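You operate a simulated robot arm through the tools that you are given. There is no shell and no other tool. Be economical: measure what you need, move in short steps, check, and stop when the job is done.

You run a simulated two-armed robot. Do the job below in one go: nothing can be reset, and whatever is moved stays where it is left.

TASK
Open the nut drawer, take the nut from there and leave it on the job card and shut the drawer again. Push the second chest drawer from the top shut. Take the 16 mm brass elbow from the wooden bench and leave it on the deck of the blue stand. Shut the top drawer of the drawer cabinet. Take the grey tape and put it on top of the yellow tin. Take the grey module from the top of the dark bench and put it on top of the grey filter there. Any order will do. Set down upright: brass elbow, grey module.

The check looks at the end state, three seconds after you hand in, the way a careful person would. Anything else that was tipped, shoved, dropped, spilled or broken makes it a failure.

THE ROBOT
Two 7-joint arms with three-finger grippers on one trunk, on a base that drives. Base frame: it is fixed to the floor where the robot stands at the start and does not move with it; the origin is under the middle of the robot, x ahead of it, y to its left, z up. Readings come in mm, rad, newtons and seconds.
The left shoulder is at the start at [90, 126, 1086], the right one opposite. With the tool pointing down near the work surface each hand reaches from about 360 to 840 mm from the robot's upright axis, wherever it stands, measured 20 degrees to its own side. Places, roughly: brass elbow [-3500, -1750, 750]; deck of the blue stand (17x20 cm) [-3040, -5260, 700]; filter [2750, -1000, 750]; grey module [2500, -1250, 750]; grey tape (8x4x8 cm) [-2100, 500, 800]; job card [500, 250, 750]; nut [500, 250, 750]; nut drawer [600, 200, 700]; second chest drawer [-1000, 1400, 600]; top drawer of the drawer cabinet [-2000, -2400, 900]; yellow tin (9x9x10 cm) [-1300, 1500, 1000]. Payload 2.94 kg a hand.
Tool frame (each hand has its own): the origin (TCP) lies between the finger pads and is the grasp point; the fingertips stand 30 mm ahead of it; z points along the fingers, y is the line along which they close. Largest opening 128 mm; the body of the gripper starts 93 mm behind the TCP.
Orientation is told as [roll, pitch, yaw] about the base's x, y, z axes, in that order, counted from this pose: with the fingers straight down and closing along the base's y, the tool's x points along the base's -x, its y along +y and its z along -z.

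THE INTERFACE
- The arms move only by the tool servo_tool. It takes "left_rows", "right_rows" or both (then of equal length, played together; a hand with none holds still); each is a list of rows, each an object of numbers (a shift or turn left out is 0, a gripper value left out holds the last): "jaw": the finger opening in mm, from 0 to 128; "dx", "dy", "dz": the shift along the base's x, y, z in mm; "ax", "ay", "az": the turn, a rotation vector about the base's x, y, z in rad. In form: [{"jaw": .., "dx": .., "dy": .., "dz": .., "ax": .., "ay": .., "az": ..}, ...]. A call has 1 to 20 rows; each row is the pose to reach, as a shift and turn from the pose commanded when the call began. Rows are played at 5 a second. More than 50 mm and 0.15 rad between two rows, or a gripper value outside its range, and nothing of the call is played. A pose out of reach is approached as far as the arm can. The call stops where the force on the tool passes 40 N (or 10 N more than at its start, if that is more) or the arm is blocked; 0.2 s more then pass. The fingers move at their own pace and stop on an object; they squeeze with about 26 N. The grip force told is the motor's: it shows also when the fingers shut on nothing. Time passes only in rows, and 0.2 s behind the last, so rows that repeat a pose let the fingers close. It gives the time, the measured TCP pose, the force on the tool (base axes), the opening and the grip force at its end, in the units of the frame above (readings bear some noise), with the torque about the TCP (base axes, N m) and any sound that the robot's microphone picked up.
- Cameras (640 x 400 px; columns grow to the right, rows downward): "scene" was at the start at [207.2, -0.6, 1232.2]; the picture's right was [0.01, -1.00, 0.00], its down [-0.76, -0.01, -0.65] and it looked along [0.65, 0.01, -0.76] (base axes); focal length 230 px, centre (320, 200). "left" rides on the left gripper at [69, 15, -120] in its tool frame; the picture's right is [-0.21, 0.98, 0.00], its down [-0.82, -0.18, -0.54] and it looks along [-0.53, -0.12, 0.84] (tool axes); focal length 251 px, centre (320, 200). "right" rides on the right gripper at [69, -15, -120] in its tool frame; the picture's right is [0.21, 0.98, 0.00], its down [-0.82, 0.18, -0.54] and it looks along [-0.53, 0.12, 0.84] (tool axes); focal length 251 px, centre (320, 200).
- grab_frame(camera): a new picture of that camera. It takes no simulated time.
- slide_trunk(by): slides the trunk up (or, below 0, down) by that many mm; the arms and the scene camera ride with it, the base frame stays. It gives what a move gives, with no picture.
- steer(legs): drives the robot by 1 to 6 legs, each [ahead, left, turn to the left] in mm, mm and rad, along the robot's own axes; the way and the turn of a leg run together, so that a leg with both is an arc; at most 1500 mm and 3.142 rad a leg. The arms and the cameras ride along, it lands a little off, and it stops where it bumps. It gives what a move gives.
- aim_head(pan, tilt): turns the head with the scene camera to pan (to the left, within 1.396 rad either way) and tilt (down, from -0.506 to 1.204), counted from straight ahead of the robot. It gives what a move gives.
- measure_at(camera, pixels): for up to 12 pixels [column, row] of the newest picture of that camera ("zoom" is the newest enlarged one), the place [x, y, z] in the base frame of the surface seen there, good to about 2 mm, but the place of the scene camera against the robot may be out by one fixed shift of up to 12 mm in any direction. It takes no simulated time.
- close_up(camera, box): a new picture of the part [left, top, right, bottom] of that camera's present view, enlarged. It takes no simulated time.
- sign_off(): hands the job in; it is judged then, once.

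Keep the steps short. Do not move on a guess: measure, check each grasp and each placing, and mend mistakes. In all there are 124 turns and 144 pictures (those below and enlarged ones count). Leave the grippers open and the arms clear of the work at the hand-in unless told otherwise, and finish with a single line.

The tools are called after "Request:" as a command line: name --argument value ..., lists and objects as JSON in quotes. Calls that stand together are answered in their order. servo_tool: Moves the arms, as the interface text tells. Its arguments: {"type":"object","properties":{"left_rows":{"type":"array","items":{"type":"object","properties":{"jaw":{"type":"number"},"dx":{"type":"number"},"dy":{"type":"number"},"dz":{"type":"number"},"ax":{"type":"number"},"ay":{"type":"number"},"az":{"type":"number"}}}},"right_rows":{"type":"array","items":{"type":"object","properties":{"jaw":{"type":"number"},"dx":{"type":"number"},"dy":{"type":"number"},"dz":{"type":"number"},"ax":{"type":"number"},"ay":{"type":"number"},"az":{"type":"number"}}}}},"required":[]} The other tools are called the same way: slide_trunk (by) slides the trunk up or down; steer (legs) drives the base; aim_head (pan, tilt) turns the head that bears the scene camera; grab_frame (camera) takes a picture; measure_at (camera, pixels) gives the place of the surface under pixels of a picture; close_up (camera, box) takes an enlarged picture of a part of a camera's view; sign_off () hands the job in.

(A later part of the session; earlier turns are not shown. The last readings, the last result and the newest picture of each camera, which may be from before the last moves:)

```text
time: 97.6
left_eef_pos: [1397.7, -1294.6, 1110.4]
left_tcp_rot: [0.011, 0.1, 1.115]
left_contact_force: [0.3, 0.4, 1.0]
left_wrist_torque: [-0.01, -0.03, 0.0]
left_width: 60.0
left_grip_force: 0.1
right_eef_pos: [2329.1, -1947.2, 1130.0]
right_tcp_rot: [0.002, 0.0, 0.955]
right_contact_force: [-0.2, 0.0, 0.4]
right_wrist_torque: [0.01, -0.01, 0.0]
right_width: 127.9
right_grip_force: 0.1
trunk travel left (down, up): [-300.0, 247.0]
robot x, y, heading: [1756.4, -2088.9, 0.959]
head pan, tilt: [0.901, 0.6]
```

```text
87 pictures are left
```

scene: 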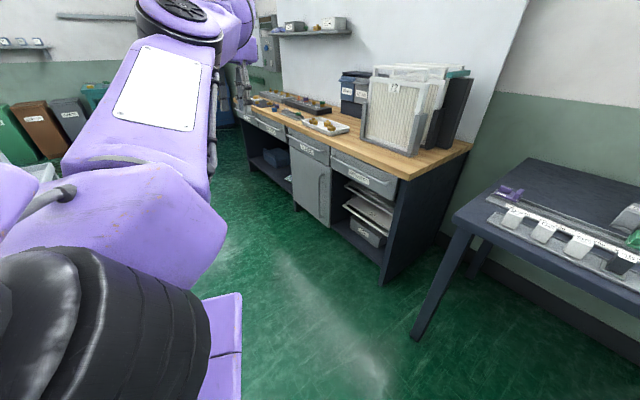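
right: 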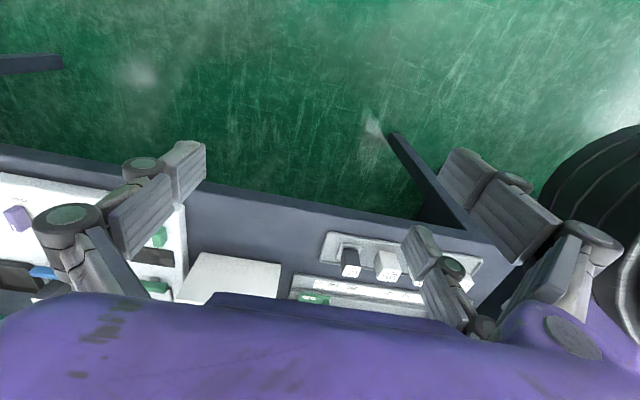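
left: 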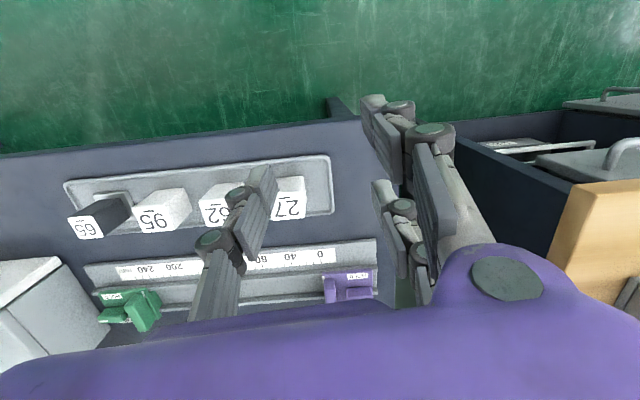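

The arm is now straight out left. I bring the hand back inwards in front and check.

Request:
servo_tool --left_rows '[{"dx": 37, "dy": -20, "dz": -10}, {"dx": 74, "dy": -40, "dz": -20}, {"dx": 111, "dy": -60, "dz": -30}, {"dx": 148, "dy": -80, "dz": -40}, {"dx": 185, "dy": -105, "dz": -50}, {"dx": 222, "dy": -130, "dz": -60}, {"dx": 259, "dy": -155, "dz": -70}, {"dx": 296, "dy": -180, "dz": -80}]'

Request:
aim_head --pan 0.6 --tilt 0.5

Request:
grab_frame --camera "scene"

```text
time: 99.4
left_eef_pos: [1718.4, -1218.5, 1030.3]
left_tcp_rot: [0.019, 0.103, 1.116]
left_contact_force: [-2.1, 1.8, 1.5]
left_wrist_torque: [-0.08, -0.1, 0.08]
left_width: 59.7
left_grip_force: 0.1
left hand out of reach, approached as far as the arm can: row 1, 2, 3, 4, 5, 6, 7, 8
right_eef_pos: [2332.4, -1946.1, 1127.0]
right_tcp_rot: [0.004, 0.005, 0.954]
right_contact_force: [1.5, 1.2, -2.4]
right_wrist_torque: [-0.16, 0.22, -0.01]
right_width: 127.7
right_grip_force: 0.2
trunk travel left (down, up): [-300.0, 247.0]
robot x, y, heading: [1751.3, -2086.3, 0.952]
head pan, tilt: [0.901, 0.6]
```

```text
time: 100.2
left_eef_pos: [1712.0, -1220.6, 1034.1]
left_tcp_rot: [0.014, 0.1, 1.114]
left_contact_force: [0.1, 0.0, -0.3]
left_wrist_torque: [0.05, -0.01, -0.01]
left_width: 60.0
left_grip_force: 0.1
right_eef_pos: [2327.7, -1946.6, 1129.5]
right_tcp_rot: [0.002, 0.0, 0.953]
right_contact_force: [0.6, -0.2, 0.2]
right_wrist_torque: [-0.01, -0.06, 0.0]
right_width: 128.3
right_grip_force: 0.1
trunk travel left (down, up): [-300.0, 247.0]
robot x, y, heading: [1751.1, -2089.0, 0.955]
head pan, tilt: [0.6, 0.499]
```

```text
86 pictures are left
```

scene: 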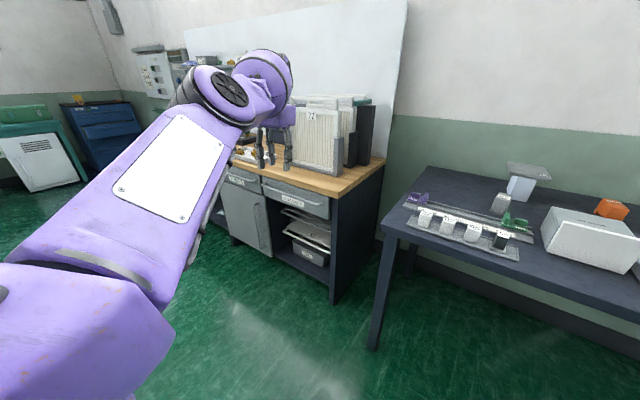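

I stow the left arm high and to the side so it clears the panels, then check.

Request:
servo_tool --left_rows '[{"dz": 45}, {"dz": 90}, {"dz": 135}, {"dz": 180}, {"dz": 225}, {"dz": 270}, {"dz": 315}, {"dx": -20, "dy": -30, "dz": 330}, {"dx": -45, "dy": -65, "dz": 330}, {"dx": -70, "dy": -100, "dz": 330}]'

Request:
measure_at --camera "scene" --pixels '[[320, 105], [360, 100], [530, 165], [372, 120], [335, 97]]'

Request:
grab_frame --camera "scene"

```text
time: 102.4
left_eef_pos: [1665.9, -1316.0, 1256.5]
left_tcp_rot: [0.015, 0.098, 1.113]
left_contact_force: [0.7, -0.2, -0.2]
left_wrist_torque: [-0.03, 0.03, -0.03]
left_width: 59.7
left_grip_force: 0.0
left hand out of reach, approached as far as the arm can: row 1, 2, 3, 4, 5, 6, 7, 8, 9, 10
right_eef_pos: [2328.5, -1946.5, 1127.6]
right_tcp_rot: [0.002, -0.001, 0.954]
right_contact_force: [0.6, -0.2, 0.8]
right_wrist_torque: [-0.01, 0.01, -0.05]
right_width: 127.9
right_grip_force: 0.0
trunk travel left (down, up): [-300.0, 247.0]
robot x, y, heading: [1752.9, -2090.8, 0.959]
head pan, tilt: [0.6, 0.499]
```

```text
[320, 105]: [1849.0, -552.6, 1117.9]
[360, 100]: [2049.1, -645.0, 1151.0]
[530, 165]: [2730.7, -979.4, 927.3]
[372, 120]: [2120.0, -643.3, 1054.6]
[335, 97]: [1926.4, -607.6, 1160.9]
```

```text
85 pictures are left
```

scene: 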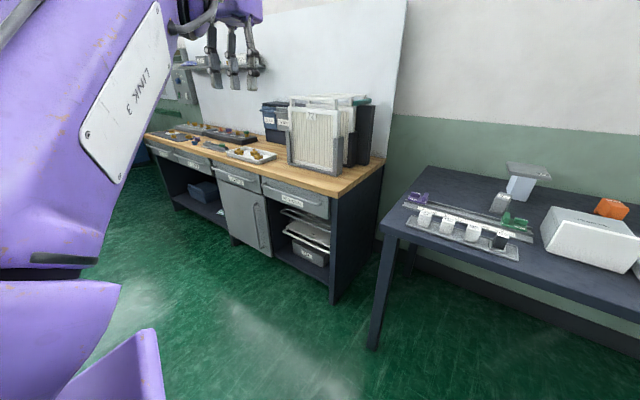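

Left arm is now high and clear. I drive forward 590 mm to the dark bench and look ahead.

Request:
steer --legs '[[590, 0, -0.01]]'

Request:
aim_head --pan -0.1 --tilt 0.7

Request:
grab_frame --camera "scene"

```text
time: 105.8
left_eef_pos: [2013.8, -834.9, 1257.1]
left_tcp_rot: [0.015, 0.096, 1.107]
left_contact_force: [-0.4, -0.2, -0.7]
left_wrist_torque: [-0.03, 0.03, 0.01]
left_width: 60.1
left_grip_force: 0.0
right_eef_pos: [2672.4, -1469.5, 1130.2]
right_tcp_rot: [0.002, 0.0, 0.95]
right_contact_force: [-0.7, -0.2, -0.7]
right_wrist_torque: [0.0, 0.01, -0.02]
right_width: 127.9
right_grip_force: 0.2
trunk travel left (down, up): [-300.0, 247.0]
robot x, y, heading: [2095.3, -1608.8, 0.947]
head pan, tilt: [0.6, 0.499]
```

```text
time: 106.8
left_eef_pos: [2012.3, -835.6, 1255.0]
left_tcp_rot: [0.015, 0.1, 1.11]
left_contact_force: [1.1, 0.1, -0.9]
left_wrist_torque: [-0.04, 0.04, 0.0]
left_width: 60.1
left_grip_force: 0.1
right_eef_pos: [2672.3, -1468.5, 1129.0]
right_tcp_rot: [0.001, 0.0, 0.947]
right_contact_force: [-0.5, -0.7, -0.3]
right_wrist_torque: [0.03, 0.0, 0.0]
right_width: 127.8
right_grip_force: 0.0
trunk travel left (down, up): [-300.0, 247.0]
robot x, y, heading: [2093.9, -1604.7, 0.948]
head pan, tilt: [-0.099, 0.7]
```

```text
84 pictures are left
```

scene: 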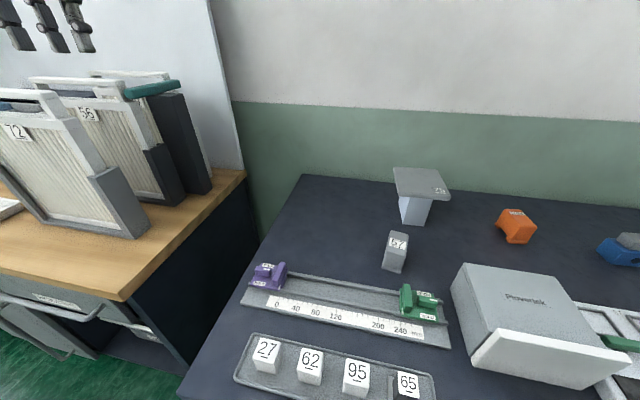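

I move the right hand above the module at safe height and use its camera for exact measuring.

Request:
servo_tool --right_rows '[{"dx": -18, "dy": 41, "dz": -8}, {"dx": -36, "dy": 82, "dz": -16}, {"dx": -54, "dy": 123, "dz": -24}, {"dx": -72, "dy": 164, "dz": -32}, {"dx": -90, "dy": 205, "dz": -40}, {"dx": -108, "dy": 246, "dz": -48}, {"dx": -126, "dy": 287, "dz": -56}, {"dx": -145, "dy": 325, "dz": -64}, {"dx": -145, "dy": 325, "dz": -64}]'

Request:
grab_frame --camera "right"

```text
time: 108.8
left_eef_pos: [2014.1, -833.9, 1254.6]
left_tcp_rot: [0.016, 0.1, 1.106]
left_contact_force: [-0.4, -0.1, 0.4]
left_wrist_torque: [-0.03, 0.02, 0.0]
left_width: 60.0
left_grip_force: 0.1
right_eef_pos: [2568.5, -1212.2, 1071.0]
right_tcp_rot: [0.005, 0.0, 0.944]
right_contact_force: [-0.6, 0.2, -0.6]
right_wrist_torque: [0.0, 0.03, -0.03]
right_width: 127.8
right_grip_force: 0.0
right hand out of reach, approached as far as the arm can: row 7, 8, 9
trunk travel left (down, up): [-300.0, 247.0]
robot x, y, heading: [2100.4, -1606.1, 0.949]
head pan, tilt: [-0.099, 0.7]
```

```text
83 pictures are left
```

right: 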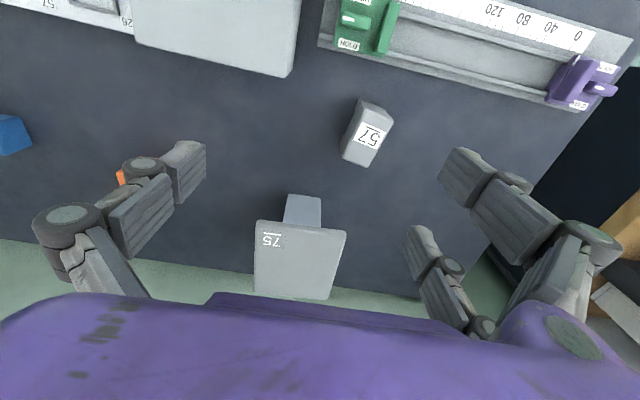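

Reach limits here; I shift the base 100 mm to the left so the objects lie more on the right arm's side, then measure from the right camera.

Request:
steer --legs '[[0, 100, 0]]'

Request:
grab_frame --camera "right"

```text
time: 110.4
left_eef_pos: [1931.0, -777.8, 1254.7]
left_tcp_rot: [0.015, 0.096, 1.107]
left_contact_force: [-0.4, 0.2, 0.1]
left_wrist_torque: [-0.05, -0.01, 0.01]
left_width: 60.1
left_grip_force: 0.1
right_eef_pos: [2487.0, -1155.4, 1073.5]
right_tcp_rot: [0.003, 0.0, 0.944]
right_contact_force: [0.7, 0.5, 0.5]
right_wrist_torque: [-0.03, -0.02, 0.01]
right_width: 128.0
right_grip_force: 0.0
trunk travel left (down, up): [-300.0, 247.0]
robot x, y, heading: [2019.5, -1550.4, 0.95]
head pan, tilt: [-0.099, 0.7]
```

```text
82 pictures are left
```

right: 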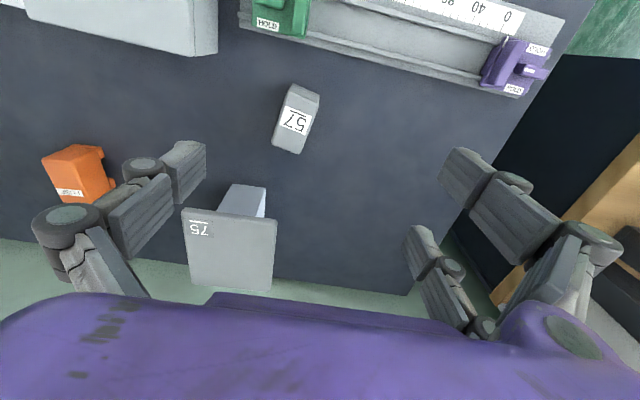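

Request:
measure_at --camera "right" --pixels '[[290, 88], [316, 97], [299, 150], [277, 141], [296, 118], [302, 140], [186, 215], [273, 222], [268, 285], [193, 280], [230, 250], [335, 140]]'

Request:
close_up --camera "right" --box '[220, 60, 380, 170]'

```text
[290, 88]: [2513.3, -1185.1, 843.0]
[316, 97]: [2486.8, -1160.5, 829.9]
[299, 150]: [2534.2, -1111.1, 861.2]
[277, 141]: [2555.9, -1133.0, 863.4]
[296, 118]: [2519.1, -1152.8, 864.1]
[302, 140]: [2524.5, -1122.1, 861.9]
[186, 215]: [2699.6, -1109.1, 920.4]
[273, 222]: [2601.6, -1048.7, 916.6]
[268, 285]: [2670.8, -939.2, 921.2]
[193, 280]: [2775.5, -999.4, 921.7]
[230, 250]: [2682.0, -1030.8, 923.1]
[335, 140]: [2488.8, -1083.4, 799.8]
```

```text
3.64 times, centred on (300, 115) of right
```

zoom: 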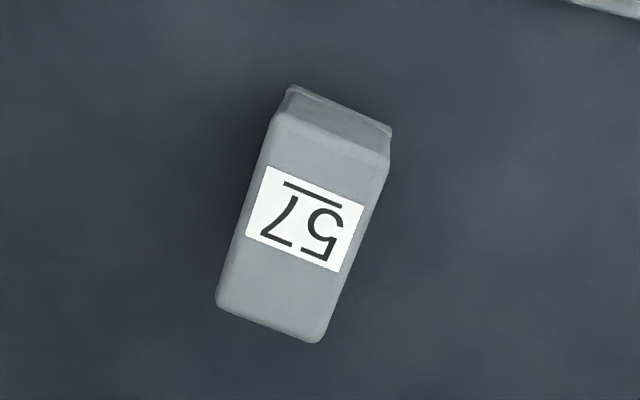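

Request:
measure_at --camera "zoom" --pixels '[[282, 122], [380, 162], [315, 335], [224, 300], [300, 230], [395, 132], [292, 90], [250, 210], [355, 250]]'

```text
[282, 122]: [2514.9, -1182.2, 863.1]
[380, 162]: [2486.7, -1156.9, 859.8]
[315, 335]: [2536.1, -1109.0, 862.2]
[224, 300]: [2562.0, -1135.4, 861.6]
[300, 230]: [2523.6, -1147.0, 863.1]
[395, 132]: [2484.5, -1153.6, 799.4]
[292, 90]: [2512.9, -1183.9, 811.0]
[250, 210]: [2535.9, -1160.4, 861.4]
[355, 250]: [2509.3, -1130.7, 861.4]
```

Module: 38×69 mm, centre (2525,−1146), long axis at 0.78 rad, top z 862. I turn the hand by −0.165, centre it and descend with jaw 80.

Request:
servo_tool --right_rows '[{"jaw": 80, "dx": 20, "dy": 5, "az": -0.08}, {"dx": 38, "dy": 9.4, "az": -0.165}, {"dx": 38, "dy": 9.4, "dz": -45, "az": -0.165}, {"dx": 38, "dy": 9.4, "dz": -90, "az": -0.165}, {"dx": 38, "dy": 9.4, "dz": -135, "az": -0.165}, {"dx": 38, "dy": 9.4, "dz": -160, "az": -0.165}, {"dx": 38, "dy": 9.4, "dz": -160, "az": -0.165}]'

Request:
grab_frame --camera "right"

```text
time: 112.0
left_eef_pos: [1930.6, -777.5, 1253.8]
left_tcp_rot: [0.016, 0.1, 1.109]
left_contact_force: [-0.2, 0.1, 0.2]
left_wrist_torque: [0.01, 0.0, -0.01]
left_width: 60.1
left_grip_force: 0.1
right_eef_pos: [2524.4, -1144.0, 911.8]
right_tcp_rot: [0.003, -0.002, 0.78]
right_contact_force: [1.0, 0.7, -0.6]
right_wrist_torque: [0.0, 0.02, 0.0]
right_width: 79.9
right_grip_force: 0.1
right hand out of reach, approached as far as the arm can: row 1, 2
trunk travel left (down, up): [-300.0, 247.0]
robot x, y, heading: [2015.6, -1550.5, 0.95]
head pan, tilt: [-0.099, 0.7]
```

```text
80 pictures are left
```

right: 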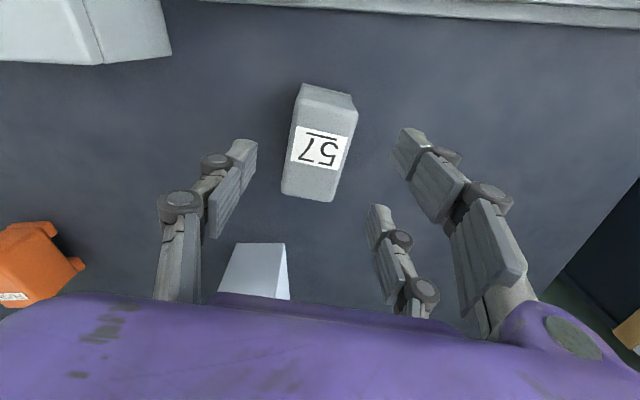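

Aligned. Down 67 mm and close.

Request:
servo_tool --right_rows '[{"dy": -2, "dz": -35}, {"dy": -2, "dz": -67}, {"dy": -2, "dz": -67}, {"dy": -2, "dz": -67, "jaw": 20}, {"dy": -2, "dz": -67, "jaw": 20}, {"dy": -2, "dz": -67, "jaw": 20}]'

Request:
grab_frame --camera "right"

```text
time: 113.4
left_eef_pos: [1930.3, -777.0, 1255.7]
left_tcp_rot: [0.014, 0.099, 1.11]
left_contact_force: [-0.9, 0.6, 0.4]
left_wrist_torque: [-0.01, 0.02, 0.01]
left_width: 60.0
left_grip_force: 0.0
right_eef_pos: [2532.6, -1149.3, 848.8]
right_tcp_rot: [0.003, -0.004, 0.777]
right_contact_force: [0.9, 0.2, 2.1]
right_wrist_torque: [-0.01, -0.17, 0.01]
right_width: 43.3
right_grip_force: 26.0
right hand out of reach, approached as far as the arm can: row 2, 3, 4, 5, 6
trunk travel left (down, up): [-300.0, 247.0]
robot x, y, heading: [2018.1, -1551.1, 0.946]
head pan, tilt: [-0.099, 0.7]
```

```text
79 pictures are left
```

right: 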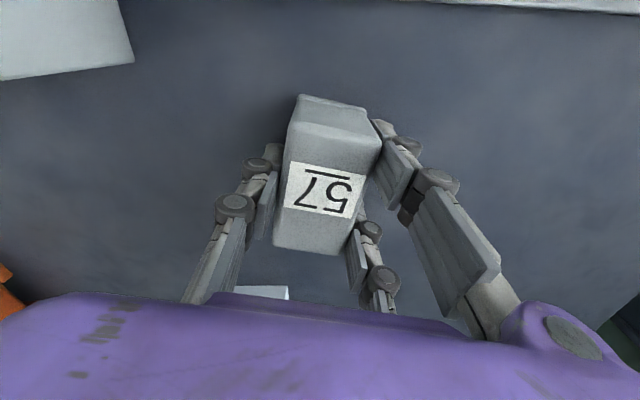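

Held (43 mm). I lift 170 mm straight up and check.

Request:
servo_tool --right_rows '[{"dz": 20}, {"dz": 60}, {"dz": 100}, {"dz": 140}, {"dz": 170}, {"dz": 170}]'

Request:
grab_frame --camera "right"

```text
time: 114.8
left_eef_pos: [1931.7, -775.5, 1254.2]
left_tcp_rot: [0.016, 0.1, 1.11]
left_contact_force: [-0.2, 0.2, 0.9]
left_wrist_torque: [0.04, 0.03, 0.02]
left_width: 59.9
left_grip_force: 0.1
right_eef_pos: [2531.9, -1150.3, 1019.7]
right_tcp_rot: [0.004, 0.0, 0.781]
right_contact_force: [-0.2, 0.7, -2.0]
right_wrist_torque: [0.01, 0.0, 0.0]
right_width: 43.6
right_grip_force: 26.4
trunk travel left (down, up): [-300.0, 247.0]
robot x, y, heading: [2014.0, -1548.7, 0.951]
head pan, tilt: [-0.099, 0.7]
```

```text
78 pictures are left
```

right: 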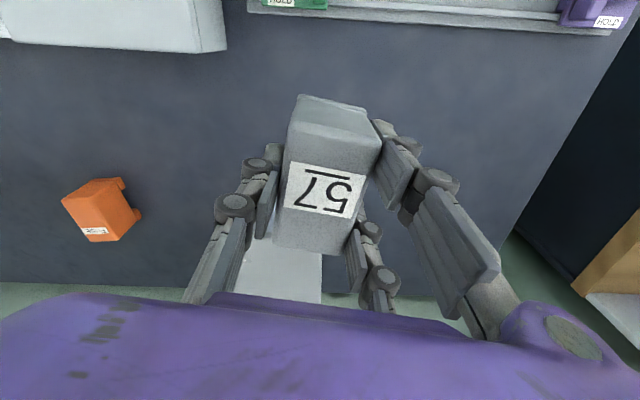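

Request:
measure_at --camera "right" --pixels '[[293, 125], [375, 145], [335, 248], [277, 243], [330, 180], [300, 97], [362, 108], [260, 290], [315, 295]]'

Request:
servo_tool --right_rows '[{"dx": 30, "dy": 25}, {"dx": 60, "dy": 50}, {"dx": 90, "dy": 74}, {"dx": 120, "dy": 98}, {"dx": 148, "dy": 121}, {"dx": 148, "dy": 121}]'

Request:
grab_frame --camera "right"

```text
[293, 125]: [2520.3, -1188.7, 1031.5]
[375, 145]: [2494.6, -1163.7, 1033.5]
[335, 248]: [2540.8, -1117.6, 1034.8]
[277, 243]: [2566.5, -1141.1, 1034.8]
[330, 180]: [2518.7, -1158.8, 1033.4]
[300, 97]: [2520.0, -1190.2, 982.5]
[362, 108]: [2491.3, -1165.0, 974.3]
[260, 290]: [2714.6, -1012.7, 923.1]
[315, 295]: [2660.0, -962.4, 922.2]
```

```text
time: 116.2
left_eef_pos: [1932.5, -777.6, 1253.6]
left_tcp_rot: [0.016, 0.1, 1.109]
left_contact_force: [-0.4, -0.3, 0.4]
left_wrist_torque: [0.05, 0.04, 0.01]
left_width: 60.1
left_grip_force: 0.1
right_eef_pos: [2640.9, -1158.3, 1038.4]
right_tcp_rot: [0.002, -0.008, 0.782]
right_contact_force: [-0.1, -0.6, -1.4]
right_wrist_torque: [0.0, 0.02, 0.02]
right_width: 43.4
right_grip_force: 25.9
right hand out of reach, approached as far as the arm can: row 1, 2, 3, 4, 5, 6
trunk travel left (down, up): [-300.0, 247.0]
robot x, y, heading: [2016.2, -1547.8, 0.949]
head pan, tilt: [-0.099, 0.7]
```

```text
77 pictures are left
```

right: 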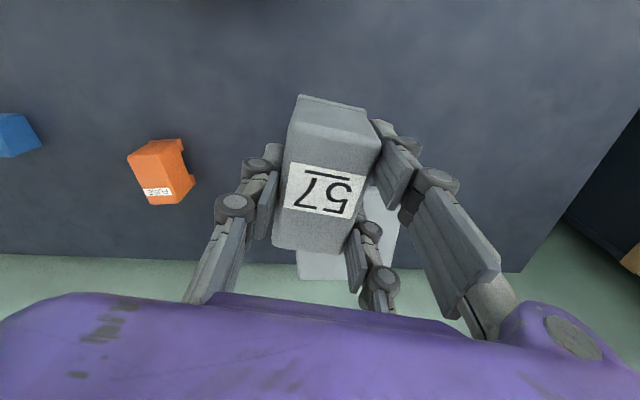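

The hand is at its reach limit at this height. Raising the trunk 150 mm gives more forward reach.

Request:
slide_trunk --by 150

Request:
servo_tool --right_rows '[{"dx": 0, "dy": 0, "dz": -40}, {"dx": 0, "dy": 30, "dz": -80}, {"dx": 10, "dy": 60, "dz": -110}, {"dx": 20, "dy": 90, "dz": -140}, {"dx": 41, "dy": 120, "dz": -160}, {"dx": 41, "dy": 130, "dz": -165}, {"dx": 41, "dy": 130, "dz": -165}]'

Request:
grab_frame --camera "right"

```text
time: 117.9
left_eef_pos: [1888.2, -827.0, 1480.1]
left_tcp_rot: [-0.024, -0.071, 1.117]
left_contact_force: [0.0, 0.2, 0.1]
left_wrist_torque: [0.0, 0.01, -0.01]
left_width: 59.8
left_grip_force: 0.0
right_eef_pos: [2624.3, -1181.6, 1292.7]
right_tcp_rot: [0.033, -0.178, 0.776]
right_contact_force: [-0.5, 0.3, -1.1]
right_wrist_torque: [-0.03, 0.01, -0.01]
right_width: 43.4
right_grip_force: 26.4
trunk travel left (down, up): [-450.0, 97.0]
robot x, y, heading: [2015.0, -1550.1, 0.95]
head pan, tilt: [-0.099, 0.7]
```

```text
time: 119.5
left_eef_pos: [1888.6, -828.3, 1482.7]
left_tcp_rot: [-0.022, -0.075, 1.115]
left_contact_force: [-0.9, 0.2, 0.6]
left_wrist_torque: [0.0, 0.02, -0.03]
left_width: 59.8
left_grip_force: 0.1
right_eef_pos: [2645.4, -1162.6, 1171.5]
right_tcp_rot: [0.033, -0.179, 0.777]
right_contact_force: [0.6, -0.1, -1.7]
right_wrist_torque: [0.0, 0.05, -0.01]
right_width: 43.2
right_grip_force: 25.8
right hand out of reach, approached as far as the arm can: row 2, 3, 4, 5, 6, 7
trunk travel left (down, up): [-450.0, 97.0]
robot x, y, heading: [2015.4, -1546.8, 0.945]
head pan, tilt: [-0.099, 0.7]
```

```text
76 pictures are left
```

right: 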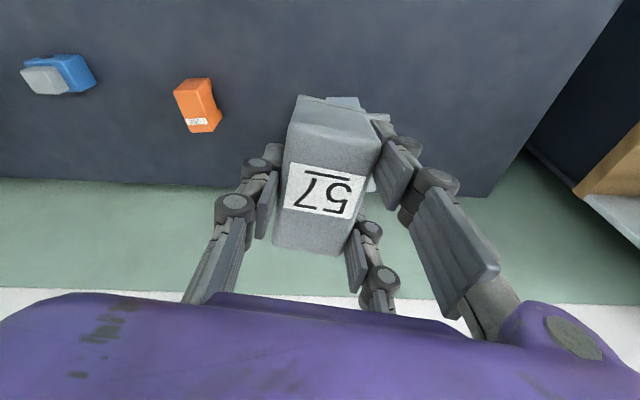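

The trunk rise changed height and tilt. I undo the tilt and lower straight to z≈1010 first.

Request:
servo_tool --right_rows '[{"dz": -40, "ax": -0.05, "ay": 0.035}, {"dz": -80, "ax": -0.1, "ay": 0.07}, {"dz": -120, "ax": -0.149, "ay": 0.1045}, {"dz": -155, "ax": -0.149, "ay": 0.1045}, {"dz": -155, "ax": -0.149, "ay": 0.1045}]'

Request:
servo_tool --right_rows '[{"dx": 10, "dy": 35}, {"dx": 20, "dy": 70}, {"dx": 30, "dy": 105}, {"dx": 36, "dy": 134}, {"dx": 36, "dy": 134}]'

```text
time: 120.7
left_eef_pos: [1889.5, -827.6, 1483.7]
left_tcp_rot: [-0.018, -0.074, 1.116]
left_contact_force: [-0.1, -0.5, -0.3]
left_wrist_torque: [-0.02, -0.05, -0.03]
left_width: 59.9
left_grip_force: 0.1
right_eef_pos: [2657.5, -1200.5, 1057.5]
right_tcp_rot: [0.003, 0.003, 0.778]
right_contact_force: [0.0, 0.8, -1.6]
right_wrist_torque: [0.03, 0.02, -0.01]
right_width: 43.4
right_grip_force: 25.7
right hand out of reach, approached as far as the arm can: row 1, 2, 3, 4, 5
trunk travel left (down, up): [-450.0, 97.0]
robot x, y, heading: [2014.2, -1551.2, 0.954]
head pan, tilt: [-0.099, 0.7]
```

```text
time: 121.9
left_eef_pos: [1891.8, -828.1, 1485.1]
left_tcp_rot: [-0.017, -0.074, 1.113]
left_contact_force: [0.4, 0.1, -0.1]
left_wrist_torque: [0.01, 0.0, 0.01]
left_width: 60.2
left_grip_force: 0.0
right_eef_pos: [2652.1, -1198.5, 1057.7]
right_tcp_rot: [0.002, 0.0, 0.779]
right_contact_force: [-0.2, -0.2, -1.3]
right_wrist_torque: [-0.03, -0.02, 0.02]
right_width: 43.5
right_grip_force: 26.1
right hand out of reach, approached as far as the arm can: row 1, 2, 3, 4, 5
trunk travel left (down, up): [-450.0, 97.0]
robot x, y, heading: [2016.8, -1548.2, 0.948]
head pan, tilt: [-0.099, 0.7]
```

Still limited sideways. I shift the base 110 mm right so the filter lies nearly ahead of the right shoulder, then turn the hand straight and try again.

Request:
steer --legs '[[0, -110, 0]]'

Request:
servo_tool --right_rows '[{"dx": -35, "dy": 25, "az": 0.06}, {"dx": -70, "dy": 50, "az": 0.12}, {"dx": -105, "dy": 75, "az": 0.17}, {"dx": -140, "dy": 105, "az": 0.17}, {"dx": -140, "dy": 105, "az": 0.17}]'

Request:
servo_tool --right_rows '[{"dx": 15, "dy": 30}, {"dx": 30, "dy": 60}, {"dx": 45, "dy": 90}, {"dx": 60, "dy": 120}, {"dx": 60, "dy": 120}]'

```text
time: 123.5
left_eef_pos: [1979.5, -891.4, 1485.1]
left_tcp_rot: [-0.017, -0.074, 1.113]
left_contact_force: [0.2, 0.2, 0.0]
left_wrist_torque: [0.04, 0.0, -0.02]
left_width: 59.9
left_grip_force: 0.2
right_eef_pos: [2738.3, -1261.4, 1058.7]
right_tcp_rot: [0.001, 0.001, 0.78]
right_contact_force: [-0.2, 0.2, -2.0]
right_wrist_torque: [0.01, 0.0, 0.01]
right_width: 43.7
right_grip_force: 25.9
trunk travel left (down, up): [-450.0, 97.0]
robot x, y, heading: [2105.5, -1610.8, 0.951]
head pan, tilt: [-0.099, 0.7]
```

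```text
time: 124.7
left_eef_pos: [1979.5, -892.3, 1483.3]
left_tcp_rot: [-0.015, -0.075, 1.115]
left_contact_force: [0.3, 0.3, 0.5]
left_wrist_torque: [-0.02, 0.01, 0.01]
left_width: 60.2
left_grip_force: 0.1
right_eef_pos: [2621.1, -1246.0, 1064.6]
right_tcp_rot: [0.001, 0.002, 0.948]
right_contact_force: [0.3, -0.8, -1.8]
right_wrist_torque: [0.02, 0.02, 0.01]
right_width: 43.3
right_grip_force: 26.0
right hand out of reach, approached as far as the arm can: row 1, 2, 3, 4, 5
trunk travel left (down, up): [-450.0, 97.0]
robot x, y, heading: [2101.7, -1612.9, 0.949]
head pan, tilt: [-0.099, 0.7]
```

```text
time: 125.9
left_eef_pos: [1979.0, -892.2, 1483.5]
left_tcp_rot: [-0.017, -0.075, 1.113]
left_contact_force: [0.0, 0.4, -0.5]
left_wrist_torque: [-0.02, -0.01, -0.01]
left_width: 60.0
left_grip_force: 0.0
right_eef_pos: [2651.6, -1248.0, 1046.7]
right_tcp_rot: [0.003, 0.002, 0.951]
right_contact_force: [0.4, 0.6, -0.7]
right_wrist_torque: [0.04, 0.02, -0.02]
right_width: 43.5
right_grip_force: 25.6
right hand out of reach, approached as far as the arm can: row 1, 2, 3, 4, 5
trunk travel left (down, up): [-450.0, 97.0]
robot x, y, heading: [2105.2, -1615.6, 0.947]
head pan, tilt: [-0.099, 0.7]
```

I look at the right arm's posture from the head.

Request:
aim_head --pan -0.5 --tilt 0.3

Request:
grab_frame --camera "scene"

```text
time: 126.8
left_eef_pos: [1981.3, -892.0, 1485.6]
left_tcp_rot: [-0.014, -0.078, 1.112]
left_contact_force: [-0.7, 0.2, -0.4]
left_wrist_torque: [-0.01, -0.03, -0.01]
left_width: 60.0
left_grip_force: 0.1
right_eef_pos: [2651.7, -1246.5, 1046.5]
right_tcp_rot: [0.002, 0.002, 0.95]
right_contact_force: [-0.2, 0.2, -2.2]
right_wrist_torque: [0.03, -0.01, 0.01]
right_width: 43.3
right_grip_force: 25.9
trunk travel left (down, up): [-450.0, 97.0]
robot x, y, heading: [2106.0, -1610.9, 0.951]
head pan, tilt: [-0.499, 0.3]
```

```text
75 pictures are left
```

scene: 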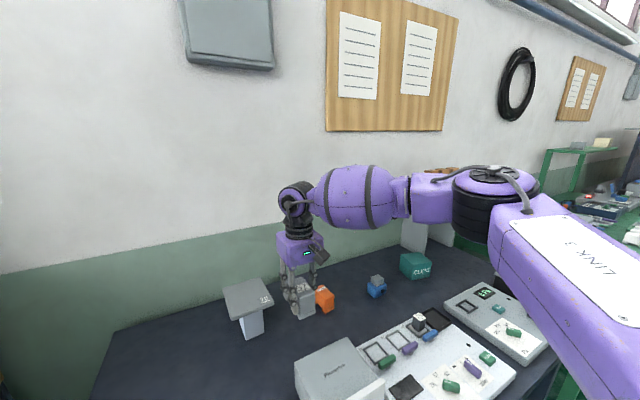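

The wrist yaw seems to be the limit (turning clockwise helped before). I turn the hand −0.9 rad in place, then go forward over the plate.

Request:
servo_tool --right_rows '[{"az": -0.13}, {"az": -0.26}, {"az": -0.39}, {"az": -0.52}, {"az": -0.65}, {"az": -0.78}, {"az": -0.9}, {"az": -0.9}]'

Request:
servo_tool --right_rows '[{"dx": 5, "dy": 40}, {"dx": 10, "dy": 80}, {"dx": 15, "dy": 120}, {"dx": 20, "dy": 160}, {"dx": 25, "dy": 200}, {"dx": 29, "dy": 219}, {"dx": 29, "dy": 219}]'

Request:
grab_frame --camera "right"

```text
time: 128.6
left_eef_pos: [1980.1, -892.9, 1485.4]
left_tcp_rot: [-0.017, -0.075, 1.114]
left_contact_force: [0.0, -0.9, 0.5]
left_wrist_torque: [0.03, 0.03, 0.02]
left_width: 60.1
left_grip_force: 0.0
right_eef_pos: [2650.2, -1248.5, 1046.8]
right_tcp_rot: [0.002, 0.001, 0.048]
right_contact_force: [0.0, 0.0, -1.3]
right_wrist_torque: [-0.01, -0.04, -0.02]
right_width: 43.5
right_grip_force: 25.9
trunk travel left (down, up): [-450.0, 97.0]
robot x, y, heading: [2102.6, -1612.9, 0.951]
head pan, tilt: [-0.499, 0.3]
```

```text
time: 130.2
left_eef_pos: [1980.4, -892.7, 1484.5]
left_tcp_rot: [-0.015, -0.076, 1.115]
left_contact_force: [-1.6, 0.2, 0.6]
left_wrist_torque: [-0.01, 0.0, -0.04]
left_width: 60.0
left_grip_force: 0.0
right_eef_pos: [2652.2, -1246.3, 1050.1]
right_tcp_rot: [0.002, 0.001, 0.052]
right_contact_force: [-0.1, 0.6, -1.1]
right_wrist_torque: [-0.03, -0.01, 0.0]
right_width: 43.4
right_grip_force: 25.5
right hand out of reach, approached as far as the arm can: row 1, 2, 3, 4, 5, 6, 7
trunk travel left (down, up): [-450.0, 97.0]
robot x, y, heading: [2107.6, -1610.3, 0.947]
head pan, tilt: [-0.499, 0.3]
```

```text
74 pictures are left
```

right: 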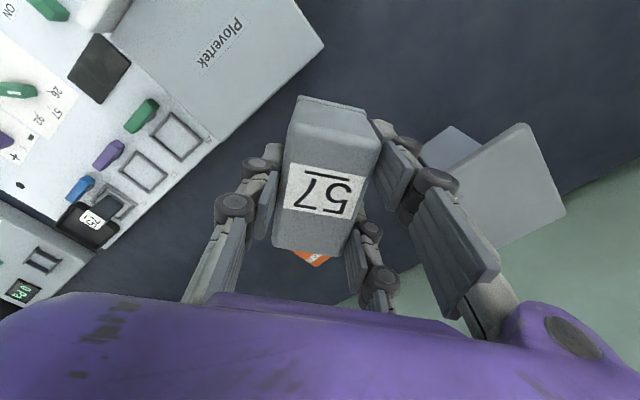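

Yaw isn't it; height relative to the shoulder and sideways angle matter. I raise the trunk the remaining 97 mm and drive 170 mm left so that the filter lies 20° to the right.

Request:
slide_trunk --by 95

Request:
steer --legs '[[0, 170, 0]]'

Request:
servo_tool --right_rows '[{"dx": 28, "dy": -20, "dz": -30}, {"dx": 56, "dy": -40, "dz": -60}, {"dx": 65, "dy": -45, "dz": -95}, {"dx": 65, "dy": -45, "dz": -125}, {"dx": 65, "dy": -45, "dz": -125}]'

```text
time: 131.5
left_eef_pos: [1898.3, -1008.3, 1703.1]
left_tcp_rot: [-0.065, -0.354, 1.124]
left_contact_force: [0.4, 0.6, -0.6]
left_wrist_torque: [0.0, 0.03, 0.01]
left_width: 60.3
left_grip_force: 0.0
right_eef_pos: [2639.3, -1268.9, 1321.2]
right_tcp_rot: [0.229, -0.18, 0.031]
right_contact_force: [0.8, 0.9, -0.7]
right_wrist_torque: [0.0, 0.01, 0.0]
right_width: 43.7
right_grip_force: 25.7
trunk travel left (down, up): [-545.0, 2.0]
robot x, y, heading: [2109.6, -1614.6, 0.95]
head pan, tilt: [-0.499, 0.3]
```

```text
time: 133.6
left_eef_pos: [1759.6, -910.9, 1705.6]
left_tcp_rot: [-0.064, -0.359, 1.122]
left_contact_force: [0.9, -0.1, 0.4]
left_wrist_torque: [0.03, 0.02, -0.03]
left_width: 60.3
left_grip_force: 0.1
right_eef_pos: [2500.7, -1169.6, 1323.4]
right_tcp_rot: [0.234, -0.181, 0.029]
right_contact_force: [-0.4, -0.2, -1.9]
right_wrist_torque: [0.03, 0.0, 0.02]
right_width: 43.8
right_grip_force: 25.9
trunk travel left (down, up): [-545.0, 2.0]
robot x, y, heading: [1968.1, -1516.0, 0.948]
head pan, tilt: [-0.499, 0.3]
```

```text
time: 134.8
left_eef_pos: [1758.7, -910.8, 1704.8]
left_tcp_rot: [-0.064, -0.358, 1.122]
left_contact_force: [0.2, -0.4, 0.1]
left_wrist_torque: [0.01, -0.06, 0.03]
left_width: 60.1
left_grip_force: 0.1
right_eef_pos: [2564.8, -1215.1, 1199.1]
right_tcp_rot: [0.239, -0.181, 0.029]
right_contact_force: [0.1, 0.1, -1.6]
right_wrist_torque: [-0.03, -0.04, 0.0]
right_width: 43.2
right_grip_force: 25.8
trunk travel left (down, up): [-545.0, 2.0]
robot x, y, heading: [1966.1, -1516.7, 0.945]
head pan, tilt: [-0.499, 0.3]
```

Raising the trunk apparently also leaned the hands back (tilt ≈0.29). I check with the head camera what is happening.

Request:
aim_head --pan -0.3 --tilt 0.6

Request:
grab_frame --camera "scene"

Request:
measure_at --camera "scene" --pixels '[[320, 200], [200, 250], [450, 260], [320, 390]]'

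```text
time: 135.6
left_eef_pos: [1759.2, -910.8, 1703.5]
left_tcp_rot: [-0.064, -0.358, 1.124]
left_contact_force: [0.7, -0.1, -0.1]
left_wrist_torque: [0.01, 0.04, 0.01]
left_width: 60.1
left_grip_force: 0.0
right_eef_pos: [2564.5, -1214.8, 1200.0]
right_tcp_rot: [0.236, -0.184, 0.029]
right_contact_force: [-0.2, -0.3, -1.7]
right_wrist_torque: [-0.03, 0.0, 0.0]
right_width: 43.4
right_grip_force: 25.8
trunk travel left (down, up): [-545.0, 2.0]
robot x, y, heading: [1966.5, -1510.6, 0.945]
head pan, tilt: [-0.3, 0.6]
```

```text
73 pictures are left
```

scene: 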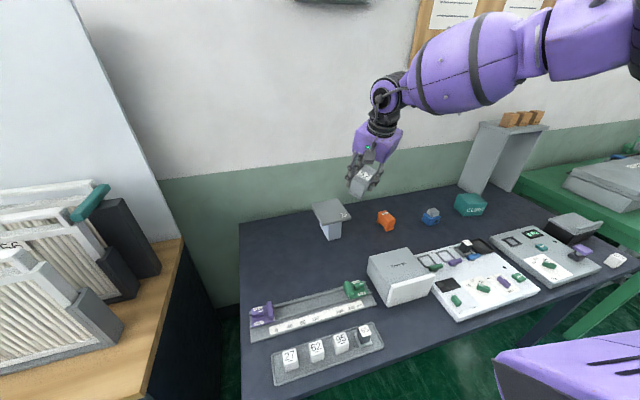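

```text
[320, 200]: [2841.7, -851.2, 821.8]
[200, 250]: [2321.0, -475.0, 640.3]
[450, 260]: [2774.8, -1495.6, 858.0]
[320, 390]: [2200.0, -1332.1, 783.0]
```

I level the hand again and lower to z≈1050, then probe forward.

Request:
servo_tool --right_rows '[{"dz": -30, "ax": -0.08, "ay": 0.059}, {"dz": -70, "ax": -0.16, "ay": 0.118}, {"dz": -110, "ax": -0.241, "ay": 0.177}, {"dz": -150, "ax": -0.241, "ay": 0.177}, {"dz": -150, "ax": -0.241, "ay": 0.177}]'

Request:
servo_tool --right_rows '[{"dx": 24, "dy": 35}, {"dx": 48, "dy": 70}, {"dx": 72, "dy": 105}, {"dx": 96, "dy": 140}, {"dx": 116, "dy": 178}, {"dx": 116, "dy": 178}]'

```text
time: 136.8
left_eef_pos: [1758.1, -909.3, 1704.6]
left_tcp_rot: [-0.063, -0.358, 1.121]
left_contact_force: [0.7, -0.8, -0.9]
left_wrist_torque: [-0.03, 0.01, -0.01]
left_width: 60.2
left_grip_force: 0.0
right_eef_pos: [2544.9, -1278.8, 1084.2]
right_tcp_rot: [0.001, 0.006, 0.05]
right_contact_force: [0.0, 0.6, -1.5]
right_wrist_torque: [0.0, 0.02, -0.03]
right_width: 43.4
right_grip_force: 26.2
right hand out of reach, approached as far as the arm can: row 2, 3, 4, 5
trunk travel left (down, up): [-545.0, 2.0]
robot x, y, heading: [1965.6, -1518.2, 0.949]
head pan, tilt: [-0.3, 0.6]
```

```text
time: 138.2
left_eef_pos: [1758.5, -910.0, 1705.5]
left_tcp_rot: [-0.062, -0.356, 1.122]
left_contact_force: [-0.1, -0.1, 0.7]
left_wrist_torque: [0.03, -0.02, -0.02]
left_width: 60.3
left_grip_force: 0.0
right_eef_pos: [2579.5, -1269.7, 1135.1]
right_tcp_rot: [0.001, 0.005, 0.049]
right_contact_force: [0.4, -0.1, -1.6]
right_wrist_torque: [0.01, 0.0, -0.02]
right_width: 43.5
right_grip_force: 25.9
right hand out of reach, approached as far as the arm can: row 1, 2, 3, 4, 5, 6
trunk travel left (down, up): [-545.0, 2.0]
robot x, y, heading: [1967.5, -1516.1, 0.949]
head pan, tilt: [-0.3, 0.6]
```

Raising makes the torso lean back, which is counterproductive. I back off 400 mm into free space and return the trunk to its original height.

Request:
steer --legs '[[-400, 0, 0]]'

Request:
slide_trunk --by -95

Request:
slide_trunk --by -150

```text
time: 140.7
left_eef_pos: [1528.1, -1229.6, 1702.7]
left_tcp_rot: [-0.063, -0.357, 1.121]
left_contact_force: [0.3, -0.5, 0.3]
left_wrist_torque: [-0.02, -0.02, 0.01]
left_width: 60.1
left_grip_force: 0.1
right_eef_pos: [2349.7, -1589.7, 1134.7]
right_tcp_rot: [-0.001, 0.006, 0.049]
right_contact_force: [-0.1, 0.5, -1.4]
right_wrist_torque: [-0.02, -0.01, 0.04]
right_width: 43.4
right_grip_force: 25.2
trunk travel left (down, up): [-545.0, 2.0]
robot x, y, heading: [1735.2, -1837.4, 0.947]
head pan, tilt: [-0.3, 0.6]
```

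```text
time: 142.0
left_eef_pos: [1601.7, -1127.0, 1499.2]
left_tcp_rot: [-0.019, -0.107, 1.111]
left_contact_force: [0.3, 0.0, -0.6]
left_wrist_torque: [0.03, 0.01, 0.01]
left_width: 59.9
left_grip_force: 0.0
right_eef_pos: [2348.6, -1589.6, 1041.3]
right_tcp_rot: [0.004, 0.005, 0.05]
right_contact_force: [-0.5, 0.7, -1.1]
right_wrist_torque: [0.04, -0.01, 0.01]
right_width: 43.5
right_grip_force: 26.0
trunk travel left (down, up): [-450.0, 97.0]
robot x, y, heading: [1732.2, -1839.1, 0.953]
head pan, tilt: [-0.3, 0.6]
```

```text
time: 143.8
left_eef_pos: [1641.3, -1074.0, 1273.1]
left_tcp_rot: [0.008, 0.061, 1.112]
left_contact_force: [-0.7, 0.9, -0.1]
left_wrist_torque: [0.02, 0.0, -0.01]
left_width: 59.9
left_grip_force: 0.1
right_eef_pos: [2349.3, -1590.6, 890.2]
right_tcp_rot: [0.003, 0.004, 0.049]
right_contact_force: [-0.8, 0.5, -1.8]
right_wrist_torque: [0.0, 0.03, 0.02]
right_width: 43.3
right_grip_force: 25.6
trunk travel left (down, up): [-300.0, 247.0]
robot x, y, heading: [1739.8, -1831.4, 0.953]
head pan, tilt: [-0.3, 0.6]
```

The trunk slides cleanly now. I bring the right hand back to its starting posture (relative 450, −190, z 1030, straight), then test extending forward in free space.

Request:
servo_tool --right_rows '[{"dx": -28, "dy": 2, "dz": 20, "az": 0.129}, {"dx": -56, "dy": 4, "dz": 40, "az": 0.258}, {"dx": -84, "dy": 7, "dz": 60, "az": 0.387}, {"dx": -112, "dy": 9, "dz": 80, "az": 0.516}, {"dx": -140, "dy": 11, "dz": 100, "az": 0.645}, {"dx": -168, "dy": 14, "dz": 120, "az": 0.774}, {"dx": -193, "dy": 16, "dz": 140, "az": 0.9}, {"dx": -193, "dy": 16, "dz": 140, "az": 0.9}]'

Request:
servo_tool --right_rows '[{"dx": 33, "dy": 32, "dz": -10}, {"dx": 65, "dy": 64, "dz": -20}, {"dx": 98, "dy": 96, "dz": -30}, {"dx": 130, "dy": 128, "dz": -40}, {"dx": 163, "dy": 161, "dz": -50}, {"dx": 196, "dy": 193, "dz": -55}, {"dx": 225, "dy": 225, "dz": -55}, {"dx": 255, "dy": 257, "dz": -55}, {"dx": 255, "dy": 257, "dz": -55}]'

```text
time: 145.6
left_eef_pos: [1641.6, -1073.0, 1271.2]
left_tcp_rot: [0.008, 0.065, 1.112]
left_contact_force: [1.0, 0.0, 0.1]
left_wrist_torque: [0.01, 0.04, 0.04]
left_width: 60.1
left_grip_force: 0.0
right_eef_pos: [2155.7, -1573.6, 1029.9]
right_tcp_rot: [0.001, 0.006, 0.953]
right_contact_force: [-0.4, 0.3, -1.0]
right_wrist_torque: [-0.01, -0.01, -0.02]
right_width: 43.7
right_grip_force: 25.9
trunk travel left (down, up): [-300.0, 247.0]
robot x, y, heading: [1738.0, -1834.0, 0.948]
head pan, tilt: [-0.3, 0.6]
```

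```text
time: 147.6
left_eef_pos: [1638.8, -1073.9, 1269.9]
left_tcp_rot: [0.006, 0.065, 1.114]
left_contact_force: [-0.6, 0.8, 0.2]
left_wrist_torque: [-0.05, -0.04, 0.02]
left_width: 60.1
left_grip_force: 0.0
right_eef_pos: [2373.4, -1440.5, 963.7]
right_tcp_rot: [0.002, 0.004, 0.95]
right_contact_force: [0.8, 0.1, -0.4]
right_wrist_torque: [0.01, 0.02, -0.01]
right_width: 43.1
right_grip_force: 26.3
right hand out of reach, approached as far as the arm can: row 5, 6, 7, 8, 9
trunk travel left (down, up): [-300.0, 247.0]
robot x, y, heading: [1733.3, -1838.3, 0.949]
head pan, tilt: [-0.3, 0.6]
```

Reach here is r≈754 at 22°. I probe at a wider angle (30°).

Request:
servo_tool --right_rows '[{"dx": 40, "dy": -20}, {"dx": 80, "dy": -40}, {"dx": 110, "dy": -50}, {"dx": 140, "dy": -40}, {"dx": 150, "dy": -10}, {"dx": 165, "dy": 20}, {"dx": 165, "dy": 20}]'

```text
time: 149.2
left_eef_pos: [1642.2, -1073.4, 1271.7]
left_tcp_rot: [0.01, 0.064, 1.112]
left_contact_force: [0.9, -0.3, -0.1]
left_wrist_torque: [0.05, -0.01, -0.01]
left_width: 59.9
left_grip_force: 0.0
right_eef_pos: [2467.7, -1488.2, 959.8]
right_tcp_rot: [0.002, 0.001, 0.946]
right_contact_force: [-0.3, -0.5, -1.1]
right_wrist_torque: [0.02, 0.04, 0.03]
right_width: 43.2
right_grip_force: 26.5
right hand out of reach, approached as far as the arm can: row 3, 4, 5, 6, 7
trunk travel left (down, up): [-300.0, 247.0]
robot x, y, heading: [1737.0, -1836.4, 0.954]
head pan, tilt: [-0.3, 0.6]
```

At 29° the reach is r≈809. So I'll stand with the robot turned 0.65 left, so the filter lies ~38° to its right. First retract and raise the hand, then drive in.

Request:
servo_tool --right_rows '[{"dx": -22, "dy": -30, "dz": 20}, {"dx": -44, "dy": -61, "dz": 40}, {"dx": -66, "dy": -91, "dz": 60}, {"dx": -87, "dy": -122, "dz": 85}]'

Request:
steer --legs '[[0, 0, 0.65], [0, -490, 0], [100, 0, 0]]'

Request:
aim_head --pan -0.5 --tilt 0.8

Request:
grab_frame --camera "scene"

```text
time: 150.2
left_eef_pos: [1640.8, -1075.9, 1272.2]
left_tcp_rot: [0.009, 0.064, 1.112]
left_contact_force: [-0.5, 0.2, -0.1]
left_wrist_torque: [0.01, -0.02, -0.02]
left_width: 59.9
left_grip_force: 0.1
right_eef_pos: [2378.3, -1609.8, 1046.3]
right_tcp_rot: [0.005, 0.005, 0.948]
right_contact_force: [0.3, -0.5, -1.0]
right_wrist_torque: [0.0, -0.02, -0.03]
right_width: 43.4
right_grip_force: 26.0
trunk travel left (down, up): [-300.0, 247.0]
robot x, y, heading: [1733.5, -1837.3, 0.947]
head pan, tilt: [-0.3, 0.6]
```

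```text
time: 157.5
left_eef_pos: [1683.9, -1175.1, 1271.3]
left_tcp_rot: [0.009, 0.064, 1.765]
left_contact_force: [0.9, 0.5, -0.2]
left_wrist_torque: [-0.02, -0.01, 0.01]
left_width: 60.1
left_grip_force: 0.1
right_eef_pos: [2594.9, -1151.1, 1046.2]
right_tcp_rot: [0.001, 0.004, 1.602]
right_contact_force: [-0.2, 0.5, -1.1]
right_wrist_torque: [-0.03, 0.0, -0.02]
right_width: 43.2
right_grip_force: 25.9
trunk travel left (down, up): [-300.0, 247.0]
robot x, y, heading: [2224.6, -1720.4, 1.598]
head pan, tilt: [-0.3, 0.6]
```

```text
time: 158.2
left_eef_pos: [1683.9, -1174.2, 1272.7]
left_tcp_rot: [0.01, 0.063, 1.764]
left_contact_force: [0.0, -1.1, 0.1]
left_wrist_torque: [0.0, -0.04, 0.02]
left_width: 60.0
left_grip_force: 0.0
right_eef_pos: [2594.7, -1151.4, 1046.2]
right_tcp_rot: [0.002, 0.006, 1.603]
right_contact_force: [-0.5, -0.5, -1.7]
right_wrist_torque: [-0.03, 0.0, -0.02]
right_width: 43.4
right_grip_force: 25.7
trunk travel left (down, up): [-300.0, 247.0]
robot x, y, heading: [2219.6, -1722.7, 1.6]
head pan, tilt: [-0.499, 0.799]
```

```text
72 pictures are left
```

scene: 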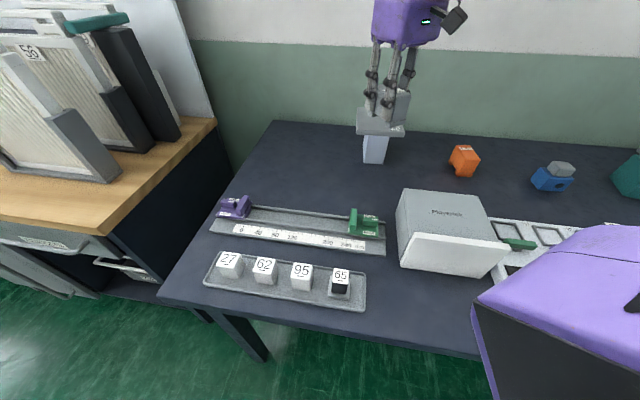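

I drive 60 mm forward, then move the hand over the plate centre.

Request:
steer --legs '[[60, 0, 0]]'

Request:
servo_tool --right_rows '[{"dx": 30, "dy": 20, "dz": -10}, {"dx": 60, "dy": 40, "dz": -20}, {"dx": 88, "dy": 63, "dz": -30}, {"dx": 88, "dy": 63, "dz": -40}, {"dx": 88, "dy": 63, "dz": -40}]'

Request:
grab_frame --camera "right"

```text
time: 159.2
left_eef_pos: [1682.3, -1114.5, 1271.1]
left_tcp_rot: [0.009, 0.065, 1.766]
left_contact_force: [0.0, 0.2, 0.0]
left_wrist_torque: [-0.09, -0.02, 0.0]
left_width: 59.9
left_grip_force: 0.0
right_eef_pos: [2592.7, -1090.8, 1044.4]
right_tcp_rot: [0.004, 0.005, 1.601]
right_contact_force: [-0.2, -0.4, -2.1]
right_wrist_torque: [-0.04, 0.0, -0.01]
right_width: 42.9
right_grip_force: 25.6
trunk travel left (down, up): [-300.0, 247.0]
robot x, y, heading: [2223.1, -1661.4, 1.604]
head pan, tilt: [-0.499, 0.799]
```

```text
time: 160.4
left_eef_pos: [1681.4, -1116.2, 1272.4]
left_tcp_rot: [0.01, 0.065, 1.766]
left_contact_force: [-0.4, -0.2, 0.6]
left_wrist_torque: [0.0, 0.04, 0.03]
left_width: 60.4
left_grip_force: 0.1
right_eef_pos: [2667.7, -1039.7, 1019.6]
right_tcp_rot: [0.004, 0.006, 1.6]
right_contact_force: [-0.5, -0.3, -1.4]
right_wrist_torque: [-0.03, 0.03, 0.03]
right_width: 43.2
right_grip_force: 25.8
right hand out of reach, approached as far as the arm can: row 3, 4, 5
trunk travel left (down, up): [-300.0, 247.0]
robot x, y, heading: [2221.4, -1661.6, 1.6]
head pan, tilt: [-0.499, 0.799]
```

```text
71 pictures are left
```

right: 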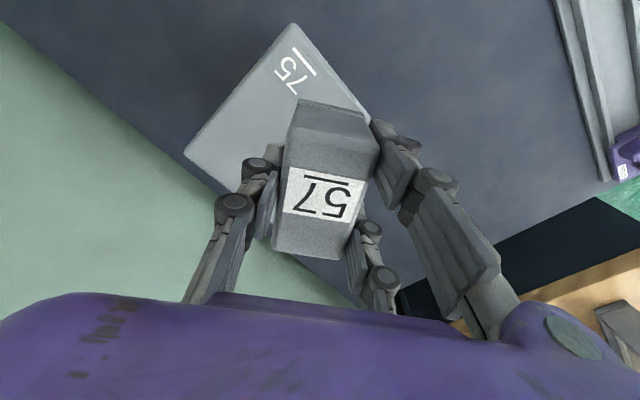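

TCP is ~18 mm from the plate's centre. I verify with measurements of plate and module here.

Request:
measure_at --camera "right" --pixels '[[292, 28], [190, 152], [365, 112], [275, 75], [240, 140], [325, 110], [320, 190], [300, 240], [290, 275]]'

```text
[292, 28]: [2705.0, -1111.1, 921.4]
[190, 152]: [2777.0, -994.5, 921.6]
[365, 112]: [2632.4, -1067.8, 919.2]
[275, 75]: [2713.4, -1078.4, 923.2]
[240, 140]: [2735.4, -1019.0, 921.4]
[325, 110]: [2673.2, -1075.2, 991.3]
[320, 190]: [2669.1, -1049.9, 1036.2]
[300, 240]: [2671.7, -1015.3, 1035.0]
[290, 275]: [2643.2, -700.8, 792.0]
```

The module is 28 mm short of the plate centre. I use the base: 22 ahead and 20 right.

Request:
steer --legs '[[22, -20, 0]]'

Request:
servo_tool --right_rows '[{"dz": -20}, {"dz": -38}, {"dz": -38}]'

```text
time: 161.2
left_eef_pos: [1700.5, -1095.6, 1272.3]
left_tcp_rot: [0.009, 0.064, 1.766]
left_contact_force: [-0.8, 0.0, -0.2]
left_wrist_torque: [0.01, 0.02, 0.0]
left_width: 60.1
left_grip_force: 0.1
right_eef_pos: [2686.1, -1019.3, 1021.4]
right_tcp_rot: [0.003, 0.004, 1.601]
right_contact_force: [0.2, -0.1, -1.3]
right_wrist_torque: [0.01, -0.01, 0.01]
right_width: 43.1
right_grip_force: 26.0
trunk travel left (down, up): [-300.0, 247.0]
robot x, y, heading: [2238.2, -1640.7, 1.604]
head pan, tilt: [-0.499, 0.799]
```

```text
time: 162.0
left_eef_pos: [1699.6, -1094.3, 1270.9]
left_tcp_rot: [0.009, 0.066, 1.765]
left_contact_force: [0.8, -0.3, 0.6]
left_wrist_torque: [0.01, 0.0, 0.01]
left_width: 60.3
left_grip_force: 0.1
right_eef_pos: [2685.8, -1018.4, 982.4]
right_tcp_rot: [0.002, 0.003, 1.602]
right_contact_force: [0.4, 0.0, -1.5]
right_wrist_torque: [0.0, -0.02, 0.0]
right_width: 43.4
right_grip_force: 25.9
trunk travel left (down, up): [-300.0, 247.0]
robot x, y, heading: [2238.4, -1641.1, 1.599]
head pan, tilt: [-0.499, 0.799]
```

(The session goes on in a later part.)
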